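You operate a simulated robot arm through the tools that you are given. There is no shell and no other tool. Be economical: measure what you need, move in short steps, check, and stop when the job is done.

Carry out the task below with a simulated robot arm. There is one attempt and no reset: what you move stays moved.

TASK
Stand the yellow reflector beside the white remote. It goes on the side that lies toward x +0.0, y -1.0 (a direction in the base frame), with about 3 cm between them.

It is judged by the outcome, as a careful person would: the job done as asked, and still so three seconds after it is handed in. It fails if anything else is knocked over, pushed out of place, dropped, spilled or broken.

THE ROBOT
A 6-joint arm with a two-finger parallel gripper, fixed in place. Base frame: the origin is at the foot of the arm, x ahead of it, y to its left, z up; the work surface is at about z = -0.003. Lengths are in m, angles in degrees, forces in N, time in s.
With the tool pointing down near the work surface it reaches from about 0.16 to 0.42 m from the base axis. Its first joint turns from -66.0 to 66.0 degrees. Payload 1.57 kg.
Tool frame: the origin (TCP) lies between the finger pads and is the grasp point; the fingertips stand 0.03 m ahead of it; z points along the fingers, y is the line along which they close. The gripper opens to 0.08 m. The fingers are 0.017 m wide and 0.012 m thick; the gripper's body (0.04 by 0.082 m) begins 0.08 m behind the TCP.
Orientation is that of the tool frame in the base frame, as a unit quaternion [w, x, y, z]. With the fingers straight down and closing along the base's y, the tool's x points along the base's -x, its y along +y and its z along -z.

THE INTERFACE
- The arm moves only by the tool arm_command. Its argument "motion" is a list of rows, each an object (a shift or turn left out is 0, a gripper value left out holds the last) with "travel": the shift along the tool's x, y, z in cm, a list of three; "angular": the turn, a rotation vector about the tool's x, y, z in degrees, a list of three; "hand": the finger opening in cm, from 0 to 8. In form: [{"travel": [x, y, z], "angular": [rx, ry, rz], "hand": hand}, ...]. A call has 1 to 10 rows; each row is the pose to reach, as a shift and turn from the pose commanded when the call began, along the tool's axes at that moment. A row lasts 0.2 s, in which the tool goes at most 0.05 m and 8.6 degrees; a call with a longer step from one row to the next is refused whole, and so is a gripper value outside its range. A pose out of reach is approached as far as the arm can. The call stops where the force on the tool passes 40 N (or 10 N more than at its start, if that is more) or the arm is blocked; 0.2 s more then pass. The fingers move at their own pace (about 0.153 m/s each) and stop on an object; they squeeze with about 31 N. The grip force told is the motor's: it shows also when the fingers shut on nothing. Time passes only in rows, and 0.2 s behind the last, so rows that repeat a pose let the fingers close. It gives the time, the measured TCP pose, the force on the tool (base axes), the opening and the grip force at its end, in the units of the frame above (readings bear some noise).
- Cameras (640 x 400 px; columns grow to the right, rows downward): "scene" is fixed at [0.0416, -0.3192, 0.4324]; the picture's right is [0.87, -0.49, 0.00], its down [-0.29, -0.52, -0.80] and it looks along [0.39, 0.70, -0.60] (base axes); focal length 228 px, centre (320, 200). "wrist" rides on the gripper at [-0.032, 0, -0.078] in the tool frame; the picture's right is [0.00, -1.00, 0.00], its down [0.97, 0.00, -0.24] and it looks along [0.24, 0.00, 0.97] (tool axes); focal length 218 px, centre (320, 200).
- snapshot(camera): a new picture of that camera. No time passes.
- locate(camera, pixels): there is no depth. For up to 12 entries [column, row, z] of the newest picture of that camera ("zoom" is the newest enlarged one), the place [x, y] in the base frame at which the ray of that pixel passes the height z, good to about 0.002 m, but the place of the scene camera against the robot may be out by one fixed shift of up to 0.018 m in any direction. No time passes.
- close_up(camera, box): a new picture of the part [left, top, right, bottom] of that camera's present view, enlarged. No time passes.
- job_done(): hands the job in; it is judged then, once.

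Work in short steps. Measure before you move; look again where a grasp or a placing could have gone wrong, and mend it. You have 60 turns and 30 pictures in all, the two below and enlarged ones among them. Open the gripper and draw the arm clear of the work before you hand the job in, unless the task says otherwise; then end with one line.

The tools are called after "Call:" as a command line: name --argument value ..., lists and objects as JSON in quotes. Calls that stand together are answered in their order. arm_command: Moves the arm, as the interface text tells. Its arguments: {"type":"object","properties":{"motion":{"type":"array","items":{"type":"object","properties":{"travel":{"type":"array","items":{"type":"number"}},"angular":{"type":"array","items":{"type":"number"}},"hand":{"type":"number"}}}}},"required":["motion"]} The other tools are called the same way: snapshot (camera) takes a picture; locate (camera, pixels) gives the place at which the rays of pixels pass given heights; close_up (camera, box) takes an enlarged picture of a part of a camera's view; job_done () hands the job in.

At the start:

```text
clock: 0.0
position: [0.2279, 0.0242, 0.2821]
orientation: [0.0, -0.001, 1.0, 0.001]
force: [-0.8, 0.0, -1.0]
opening: 0.08
finger_force: 0.0
```

scene: 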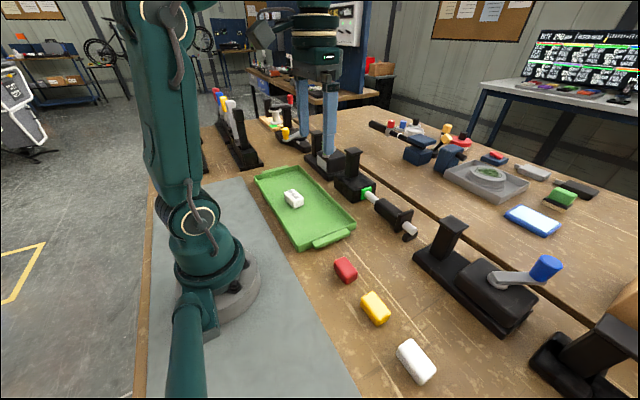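
wrist: 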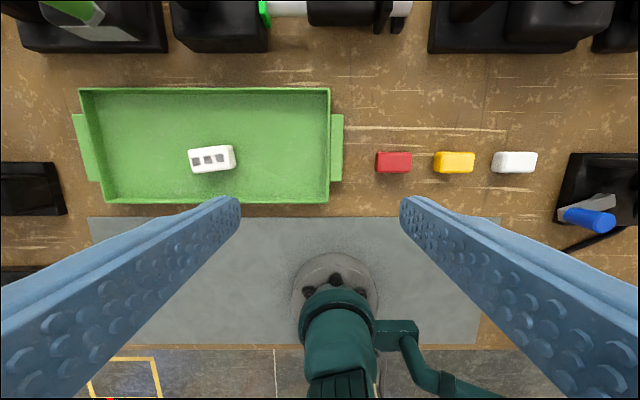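

I'll look closer at the candidate objects: the yellow, white and red blocks, and the white item in the tray.

Call:
close_up --camera "wrist" --box '[360, 130, 560, 200]'

Call:
close_up --camera "scene" --box '[240, 150, 460, 390]'

Call:
close_up --camera "wrist" --box '[70, 70, 350, 220]'

```text
3.20 times, centred on (460, 165) of wrist
```

zoom: 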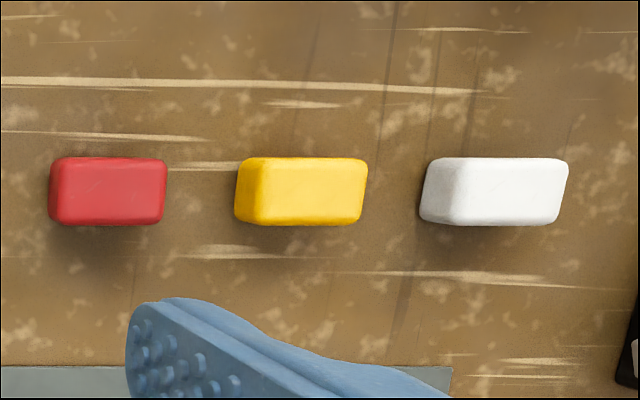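

```text
1.67 times, centred on (350, 270) of scene
```

zoom: 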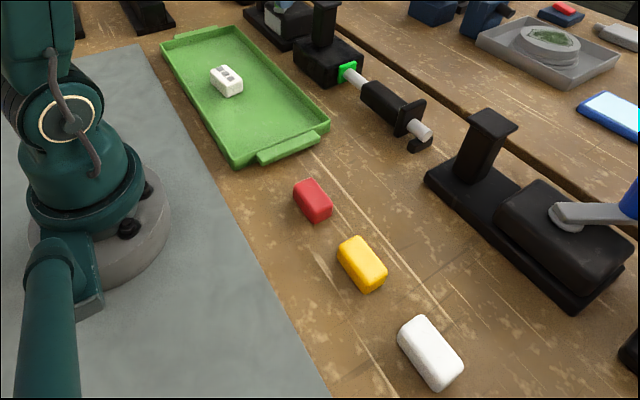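

```text
2.29 times, centred on (210, 145) of wrist
```

zoom: 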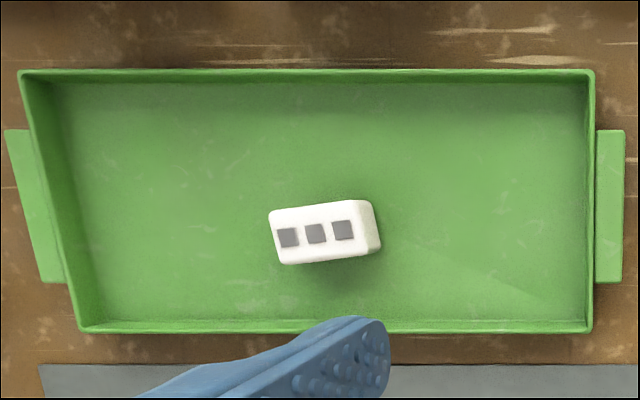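

The white remote is the button-bearing block in the tray; the yellow block lies on the table. I'll locate the corners of both.

Call:
snapshot --camera "wrist"

Call:
locate --camera "wrist" --pixels '[[434, 173, -0.003], [434, 152, 0.02], [475, 152, 0.02], [473, 172, 0.02], [439, 172, 0.02], [473, 174, -0.003], [189, 150, 0.02], [230, 146, 0.02], [193, 173, 0.02], [234, 167, 0.02], [236, 164, 0.0], [329, 145, 0.0]]'

Call:
close_up --camera "scene" --box '[330, 270, 410, 340]'

Call:
locate --camera "scene" --pixels '[[373, 326, -0.003], [390, 318, -0.003], [361, 297, 0.02], [376, 291, 0.02], [391, 311, 0.02], [373, 318, 0.02]]'

```text
24 pictures are left
```

wrist: 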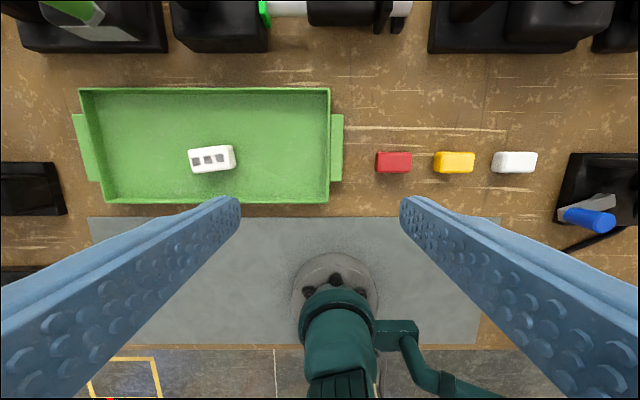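

```text
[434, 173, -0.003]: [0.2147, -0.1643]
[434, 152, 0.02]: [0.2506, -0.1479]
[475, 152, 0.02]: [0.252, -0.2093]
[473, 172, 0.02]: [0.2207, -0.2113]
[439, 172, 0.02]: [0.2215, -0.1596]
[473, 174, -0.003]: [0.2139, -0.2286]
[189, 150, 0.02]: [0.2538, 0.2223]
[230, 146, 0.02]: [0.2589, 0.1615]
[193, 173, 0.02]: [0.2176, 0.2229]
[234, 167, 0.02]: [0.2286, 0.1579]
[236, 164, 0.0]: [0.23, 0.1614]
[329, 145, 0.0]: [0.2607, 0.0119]
```

```text
5.71 times, centred on (370, 305) of scene
```

zoom: 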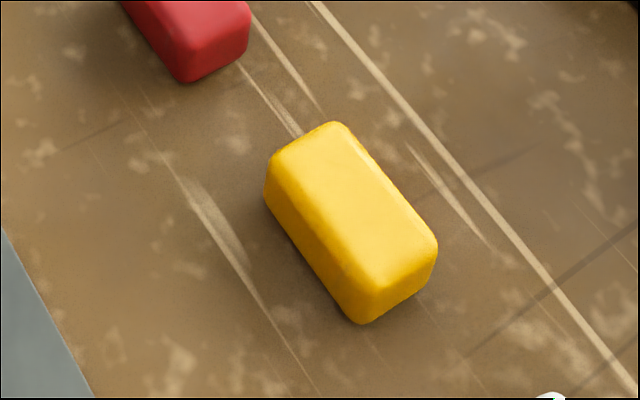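

```text
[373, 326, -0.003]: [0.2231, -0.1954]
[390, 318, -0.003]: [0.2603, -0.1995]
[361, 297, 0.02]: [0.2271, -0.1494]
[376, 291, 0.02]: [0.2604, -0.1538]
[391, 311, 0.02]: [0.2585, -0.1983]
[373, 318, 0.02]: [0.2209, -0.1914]
```

Yellow block is about 3 cm (x) by 5 cm (y), centred near (0.236, -0.18); I'll close along x. First move above it at height and turn the tool 90°.

Call:
arm_command --motion '[{"travel": [0, -2.2, 0.5], "angular": [0, 0, 8.5]}, {"travel": [0, -4.4, 1], "angular": [0, 0, 17]}, {"travel": [0, -6.6, 1.5], "angular": [0, 0, 25.5]}, {"travel": [-0.2, -8.8, 2], "angular": [0, 0, 34]}, {"travel": [-0.4, -11, 3], "angular": [0, 0, 42.5]}, {"travel": [-0.5, -13.2, 4], "angular": [0, 0, 51]}, {"travel": [-0.6, -15.4, 5], "angular": [0, 0, 59.5]}, {"travel": [-0.7, -17.6, 6], "angular": [0, 0, 68]}, {"travel": [-0.8, -19.5, 7], "angular": [0, 0, 76.5]}, {"travel": [-0.8, -20.4, 8], "angular": [0, 0, 85]}]'

Call:
arm_command --motion '[{"angular": [0, 0, 5]}, {"angular": [0, 0, 5]}]'

Call:
snapshot --camera "wrist"

```text
clock: 2.2
position: [0.2354, -0.1795, 0.2023]
orientation: [0.0, 0.676, 0.736, 0.0]
force: [0.1, -0.2, -1.8]
opening: 0.08
finger_force: 0.0
```

```text
clock: 2.8
position: [0.2364, -0.1781, 0.2008]
orientation: [0.0, 0.707, 0.708, 0.0]
force: [0.3, 1.5, 0.2]
opening: 0.0797
finger_force: 0.0
```

```text
22 pictures are left
```

wrist: 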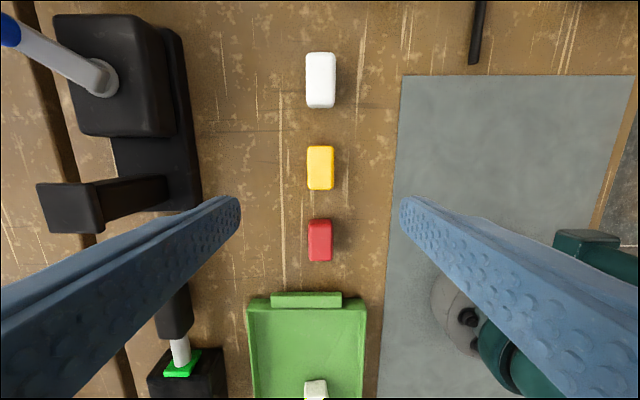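

Yellow appears at (320,167). Locating its edges at top height and the tray parts.

Call:
locate --camera "wrist" --pixels '[[307, 168, 0.02], [334, 168, 0.02], [320, 145, 0.02], [320, 191, 0.02], [320, 218, 0.02], [320, 146, 0.0], [316, 380, 0.02], [304, 381, 0.02], [328, 381, 0.02], [307, 292, 0.0]]'

Call:
close_up --camera "wrist" --box '[270, 120, 370, 270]'

```text
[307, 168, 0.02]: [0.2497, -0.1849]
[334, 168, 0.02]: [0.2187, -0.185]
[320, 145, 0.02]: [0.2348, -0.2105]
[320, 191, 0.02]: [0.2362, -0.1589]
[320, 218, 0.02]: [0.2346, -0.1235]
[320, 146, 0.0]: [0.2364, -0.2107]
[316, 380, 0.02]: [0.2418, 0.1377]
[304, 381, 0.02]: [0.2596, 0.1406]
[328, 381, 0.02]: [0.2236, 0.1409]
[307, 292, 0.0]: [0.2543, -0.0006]
```

```text
2.67 times, centred on (320, 195) of wrist
```

zoom: 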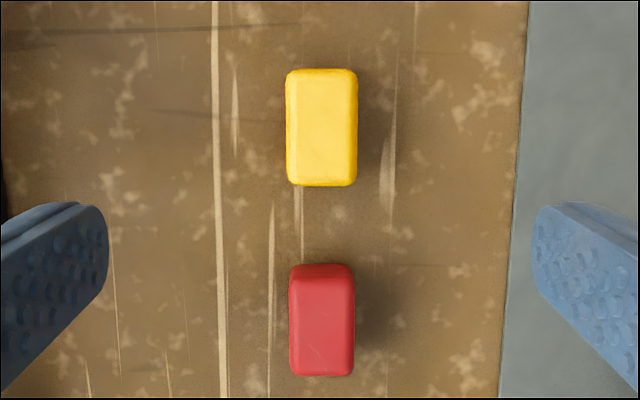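

Yellow centre is near (0.2345, -0.184). Descending with the fingers partly open to z≈0.07 first.

Call:
arm_command --motion '[{"travel": [-0.3, -0.1, 3.3], "hand": 6}, {"travel": [-0.6, -0.15, 6.6]}, {"travel": [-0.6, -0.15, 10]}, {"travel": [-0.6, -0.15, 13]}, {"travel": [-0.6, -0.15, 13]}]'

Call:
snapshot --camera "wrist"

Call:
snapshot --camera "scene"

```text
clock: 4.0
position: [0.2358, -0.1867, 0.0702]
orientation: [0.0, 0.707, 0.707, -0.001]
force: [0.5, -0.1, 0.1]
opening: 0.0601
finger_force: 0.2
```

```text
20 pictures are left
```

wrist: 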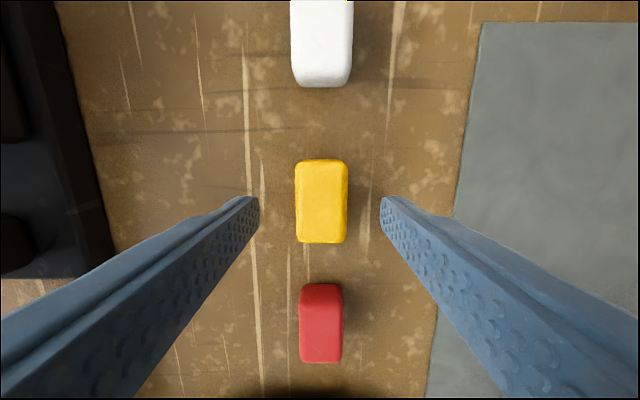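

```text
19 pictures are left
```

scene: 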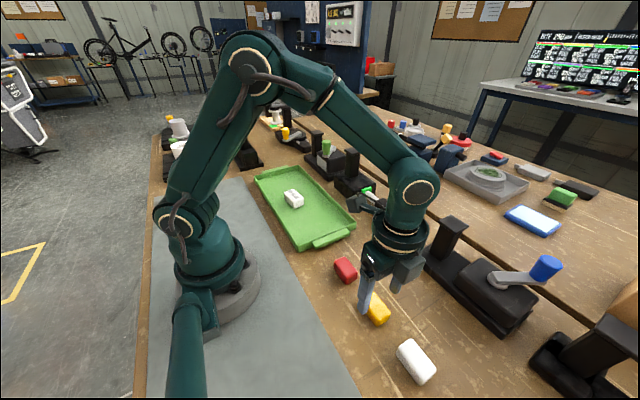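

Call:
locate --camera "wrist" --pixels '[[295, 200, 0.02], [348, 200, 0.02], [321, 160, 0.02], [321, 242, 0.02], [321, 160, 0.01], [321, 242, 0.01]]'

```text
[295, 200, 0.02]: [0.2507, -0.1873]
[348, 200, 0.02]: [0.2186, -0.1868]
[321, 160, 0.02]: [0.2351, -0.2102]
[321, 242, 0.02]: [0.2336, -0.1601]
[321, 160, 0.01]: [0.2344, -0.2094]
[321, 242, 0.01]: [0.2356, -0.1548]
```

Block is centred at (0.2345, -0.185), about 3.2 x 5 cm; the TCP is over it. Lowering 3.9 cm, then closing.

Call:
arm_command --motion '[{"travel": [0.15, -0.1, 2]}, {"travel": [0.15, -0.1, 3.4]}, {"travel": [0.15, -0.1, 3.9]}, {"travel": [0.15, -0.1, 3.9]}]'

Call:
arm_command --motion '[{"hand": 2}, {"hand": 2}, {"hand": 2}]'

```text
clock: 5.0
position: [0.2327, -0.1859, 0.0318]
orientation: [0.0, 0.707, 0.707, 0.0]
force: [0.3, -0.7, 0.3]
opening: 0.0602
finger_force: 0.1
```

```text
clock: 5.8
position: [0.2332, -0.1844, 0.0327]
orientation: [0.0, 0.707, 0.708, 0.0]
force: [0.5, 0.5, -0.4]
opening: 0.0311
finger_force: 31.5
```

The fingers stopped at 3.1 cm with 31 N, so the block is held. Lifting to about z = 0.18 and checking.

Call:
arm_command --motion '[{"travel": [0, 0, -1]}, {"travel": [0, 0, -4]}, {"travel": [0, 0, -8]}, {"travel": [0, 0, -12]}, {"travel": [0, 0, -15]}, {"travel": [0, 0, -15]}]'

Call:
snapshot --camera "wrist"

Call:
snapshot --camera "scene"

```text
clock: 7.2
position: [0.2327, -0.1847, 0.1819]
orientation: [0.0, 0.707, 0.708, 0.0]
force: [-0.7, -0.4, -0.8]
opening: 0.0307
finger_force: 30.8
```

```text
18 pictures are left
```

wrist: 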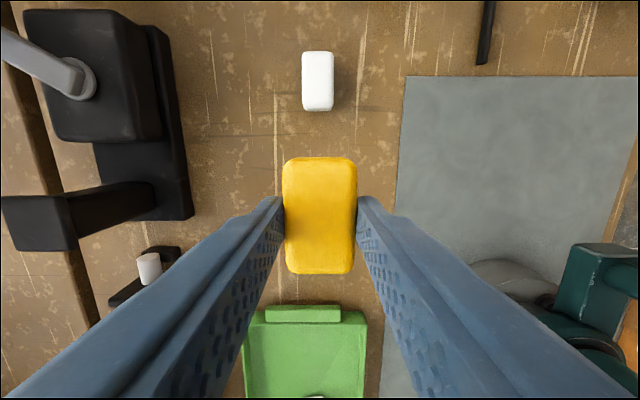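

```text
17 pictures are left
```

scene: 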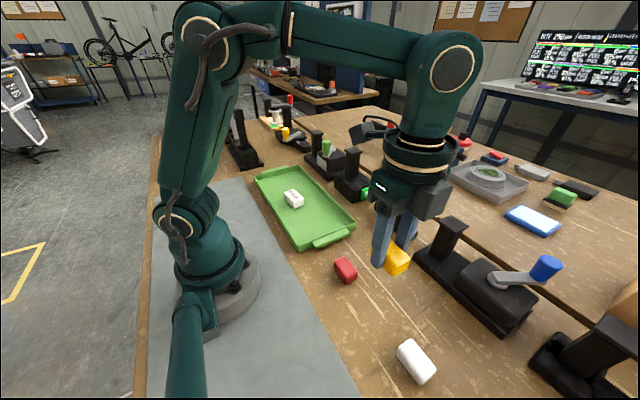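

Block held level. Moving at height over the tray toward y ≈ 0.07 to measure the remote.

Call:
arm_command --motion '[{"travel": [3, 0, 0]}, {"travel": [6.5, 0, 0]}, {"travel": [10, 0, 0]}, {"travel": [13.5, 0, 0]}, {"travel": [17, 0, 0]}, {"travel": [20.5, 0, 0]}, {"travel": [23, 0, 0]}, {"travel": [25, 0, 0]}, {"travel": [25.5, 0, 0]}, {"travel": [25.5, 0, 0]}]'

Call:
snapshot --camera "wrist"

Call:
snapshot --camera "scene"

```text
clock: 9.4
position: [0.2332, 0.0729, 0.181]
orientation: [0.0, 0.707, 0.708, 0.0]
force: [0.4, 0.5, -1.8]
opening: 0.0307
finger_force: 30.3
```

```text
16 pictures are left
```

wrist: 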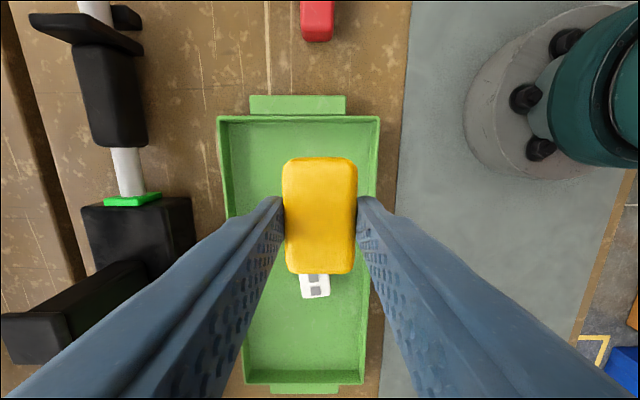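

```text
15 pictures are left
```

scene: 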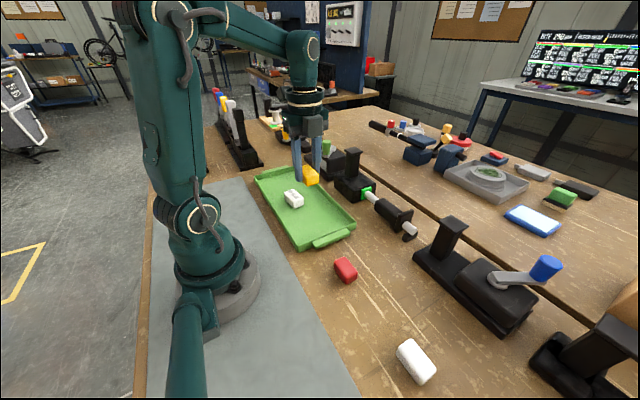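

The block hides the remote's near end; backing 5 cm to see it.

Call:
arm_command --motion '[{"travel": [-2.5, 0, 0]}, {"travel": [-5, 0, 0]}, {"travel": [-5, 0, 0]}]'

Call:
close_up --camera "wrist" --box '[220, 140, 420, 400]'

```text
clock: 10.2
position: [0.2317, 0.0216, 0.1827]
orientation: [0.0, 0.707, 0.707, 0.0]
force: [0.3, -0.6, -0.6]
opening: 0.0309
finger_force: 30.6
```

```text
1.54 times, centred on (320, 270) of wrist
```

zoom: 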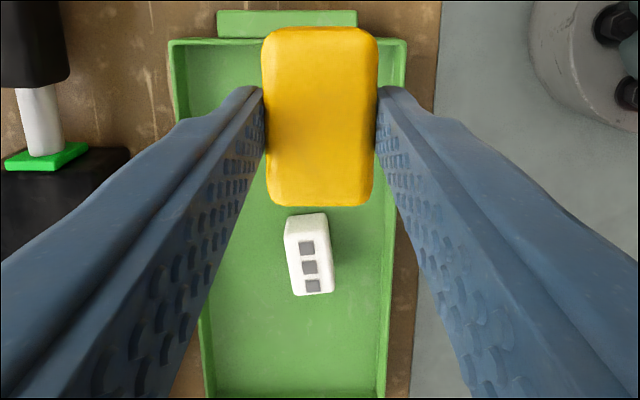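

Call:
close_up --camera "wrist" --box '[290, 265, 350, 345]'

```text
5.00 times, centred on (320, 305) of wrist
```

zoom: 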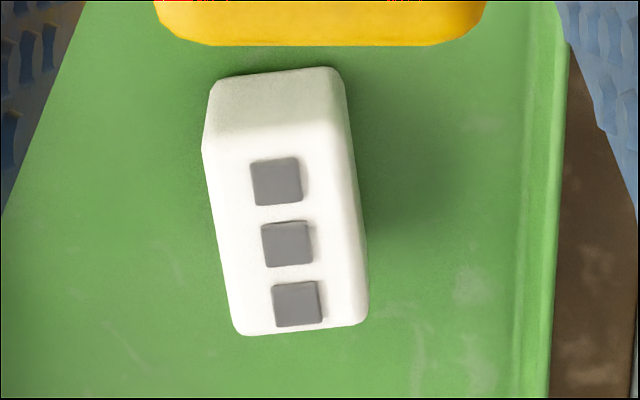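

Call:
locate --camera "zoom" --pixels '[[280, 74, 0.002], [280, 74, 0.0], [275, 143, 0.015], [275, 143, 0.02], [275, 143, 0.025], [205, 148, 0.02], [345, 140, 0.02], [240, 333, 0.02], [366, 320, 0.02], [212, 82, 0.002], [340, 70, 0.002]]'

Call:
close_up --camera "scene" --box '[240, 140, 370, 260]'

```text
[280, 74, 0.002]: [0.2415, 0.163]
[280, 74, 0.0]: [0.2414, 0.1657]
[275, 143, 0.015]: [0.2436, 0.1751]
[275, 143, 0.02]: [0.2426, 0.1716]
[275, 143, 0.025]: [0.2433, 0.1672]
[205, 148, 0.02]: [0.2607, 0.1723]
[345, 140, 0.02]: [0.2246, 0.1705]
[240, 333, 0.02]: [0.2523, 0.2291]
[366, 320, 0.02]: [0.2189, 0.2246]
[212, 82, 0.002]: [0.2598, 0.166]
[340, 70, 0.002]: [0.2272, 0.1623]
```

```text
3.33 times, centred on (305, 200) of scene
```

zoom: 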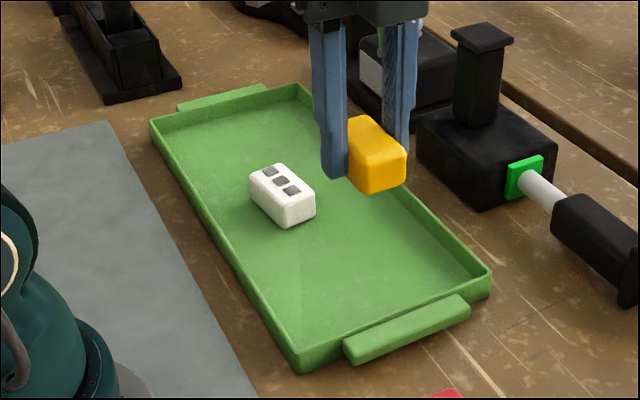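

Remote's near end is at y≈0.164, centre x≈0.240; the held block's far end is ≈2.45 cm ahead of the TCP. Target TCP is (0.240, 0.1095); moving over and down to z≈0.055.

Call:
arm_command --motion '[{"travel": [3, 0.3, 0]}, {"travel": [6.5, 0.6, 0]}, {"travel": [8.75, 0.8, 0]}, {"travel": [8.75, 0.8, 3]}, {"travel": [8.75, 0.8, 6]}, {"travel": [8.75, 0.8, 9]}, {"travel": [8.75, 0.8, 11.5]}, {"travel": [8.75, 0.8, 12.7]}, {"travel": [8.75, 0.8, 12.7]}]'

Call:
close_up --camera "scene" --box '[240, 140, 370, 260]'

Call:
snapshot --camera "wrist"

```text
clock: 12.2
position: [0.2416, 0.1088, 0.0547]
orientation: [-0.001, 0.707, 0.707, 0.0]
force: [-0.6, -0.4, -0.8]
opening: 0.0308
finger_force: 30.9
```

```text
3.33 times, centred on (305, 200) of scene
```

zoom: 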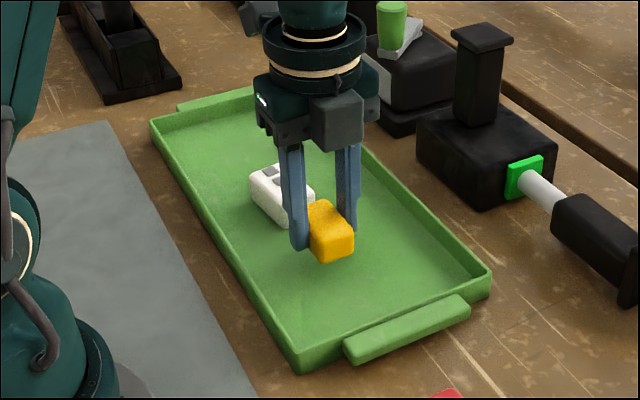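

```text
10 pictures are left
```

wrist: 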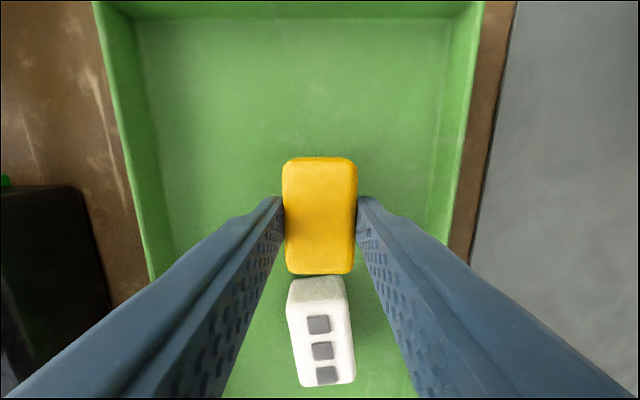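

Call:
locate --camera "wrist" --pixels '[[318, 302, 0.025], [318, 302, 0.02], [318, 277, 0.002], [318, 277, 0.006], [320, 383, 0.025]]'

Call:
arm_command --motion '[{"travel": [0, 0, 1]}, {"travel": [0, 0, 1.4]}, {"travel": [0, 0, 1.6]}, {"travel": [0, 0, 1.6]}]'

```text
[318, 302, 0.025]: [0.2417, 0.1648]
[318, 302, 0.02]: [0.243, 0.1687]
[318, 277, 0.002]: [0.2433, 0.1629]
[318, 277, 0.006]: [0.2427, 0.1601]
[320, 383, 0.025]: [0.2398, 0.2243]
```

```text
clock: 13.2
position: [0.2426, 0.1088, 0.0388]
orientation: [0.001, 0.707, 0.707, 0.0]
force: [0.2, -0.2, -0.4]
opening: 0.0307
finger_force: 30.9
```

Gap geometry confirmed (remote end at y≈0.163–0.165). No contact yet at z=0.0388; lowering in millimetres.

Call:
arm_command --motion '[{"travel": [0, 0, 0.15]}, {"travel": [0, 0, 0.15]}]'

Call:
arm_command --motion '[{"travel": [0, 0, 0.1]}, {"travel": [0, 0, 0.1]}]'

```text
clock: 13.8
position: [0.2414, 0.1084, 0.0371]
orientation: [0.0, 0.707, 0.707, 0.0]
force: [-0.2, 0.6, -1.2]
opening: 0.031
finger_force: 31.3
```

```text
clock: 14.4
position: [0.2415, 0.108, 0.0384]
orientation: [0.0, 0.707, 0.707, 0.0]
force: [-2.6, -1.3, 6.4]
opening: 0.0308
finger_force: 31.2
```

Contact shows (6.4 N upward), so the block rests on the tray floor. Opening gently.

Call:
arm_command --motion '[{"hand": 3.6}, {"hand": 4.6}, {"hand": 5}, {"hand": 5}]'

Call:
arm_command --motion '[{"travel": [0, 0, -1]}, {"travel": [0, 0, -4]}, {"travel": [0, 0, -8]}, {"travel": [0, 0, -12]}, {"travel": [0, 0, -15]}, {"travel": [-4, 0, -15]}, {"travel": [-4, 0, -15]}]'

Call:
snapshot --camera "wrist"

Call:
close_up --camera "scene" --box '[240, 140, 370, 260]'

```text
clock: 15.4
position: [0.2418, 0.109, 0.0366]
orientation: [0.001, 0.707, 0.707, 0.0]
force: [-0.2, -0.7, -0.5]
opening: 0.0502
finger_force: 0.0
```

```text
clock: 17.0
position: [0.2442, 0.0691, 0.1861]
orientation: [0.0, 0.707, 0.707, 0.0]
force: [-0.1, -0.6, 0.2]
opening: 0.0501
finger_force: 0.0
```

```text
9 pictures are left
```

wrist: 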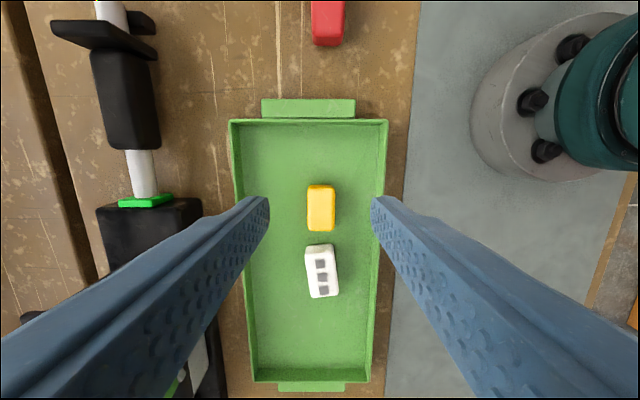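

```text
3.33 times, centred on (305, 200) of scene
```

zoom: 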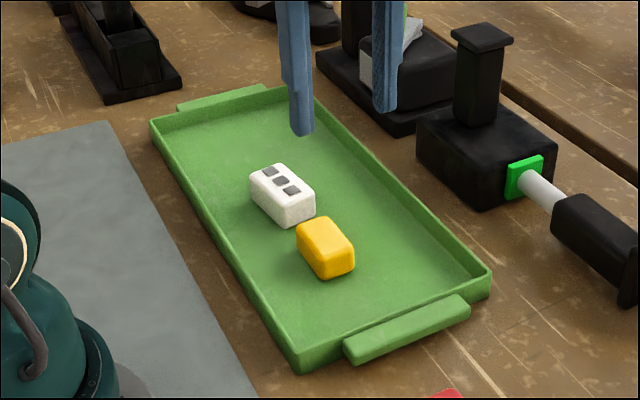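

The gap looks smaller than I planned; zooming in to measure it.

Call:
close_up --camera "wrist" --box '[270, 170, 370, 310]'

Call:
locate --camera "wrist" --pixels '[[321, 185, 0.022], [321, 231, 0.022], [321, 185, 0.002], [321, 233, 0.002], [318, 244, 0.002], [318, 257, 0.025], [322, 297, 0.025]]'

```text
2.86 times, centred on (320, 240) of wrist
```

zoom: 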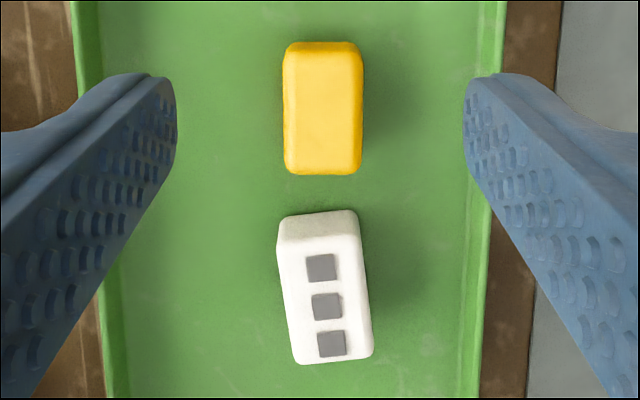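

```text
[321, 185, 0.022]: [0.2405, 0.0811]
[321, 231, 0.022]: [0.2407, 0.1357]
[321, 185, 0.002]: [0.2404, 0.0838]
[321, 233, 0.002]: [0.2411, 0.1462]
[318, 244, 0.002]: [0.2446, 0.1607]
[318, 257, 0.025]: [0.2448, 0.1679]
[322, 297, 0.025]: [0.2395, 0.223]
```

Yellow spans y≈0.084–0.135 and the remote's near end is at ≈0.164, so the gap is about 2.9 cm with both centred near x=0.24. Drawing the arm clear.

Call:
arm_command --motion '[{"travel": [-2, 0, -2], "hand": 6}, {"travel": [-5, 0, -4]}, {"travel": [-8, 0, -6]}, {"travel": [-10, 0, -7]}, {"travel": [-10, 0, -7]}]'

Call:
snapshot --camera "scene"

```text
clock: 18.2
position: [0.2402, -0.0301, 0.2573]
orientation: [0.0, 0.707, 0.708, 0.0]
force: [-0.1, -1.2, -0.3]
opening: 0.06
finger_force: 0.0
```

```text
6 pictures are left
```

scene: 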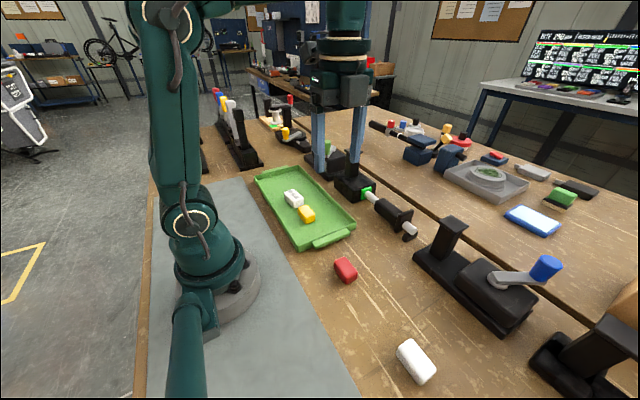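

The scene shows everything else in place and the arm clear, so I'm handing in.

Call:
job_done

```text
The job is handed in.
```

The yellow reflector now stands in the tray on the -y side of the white remote, with a measured gap of about 2.9 cm, and nothing else was disturbed.
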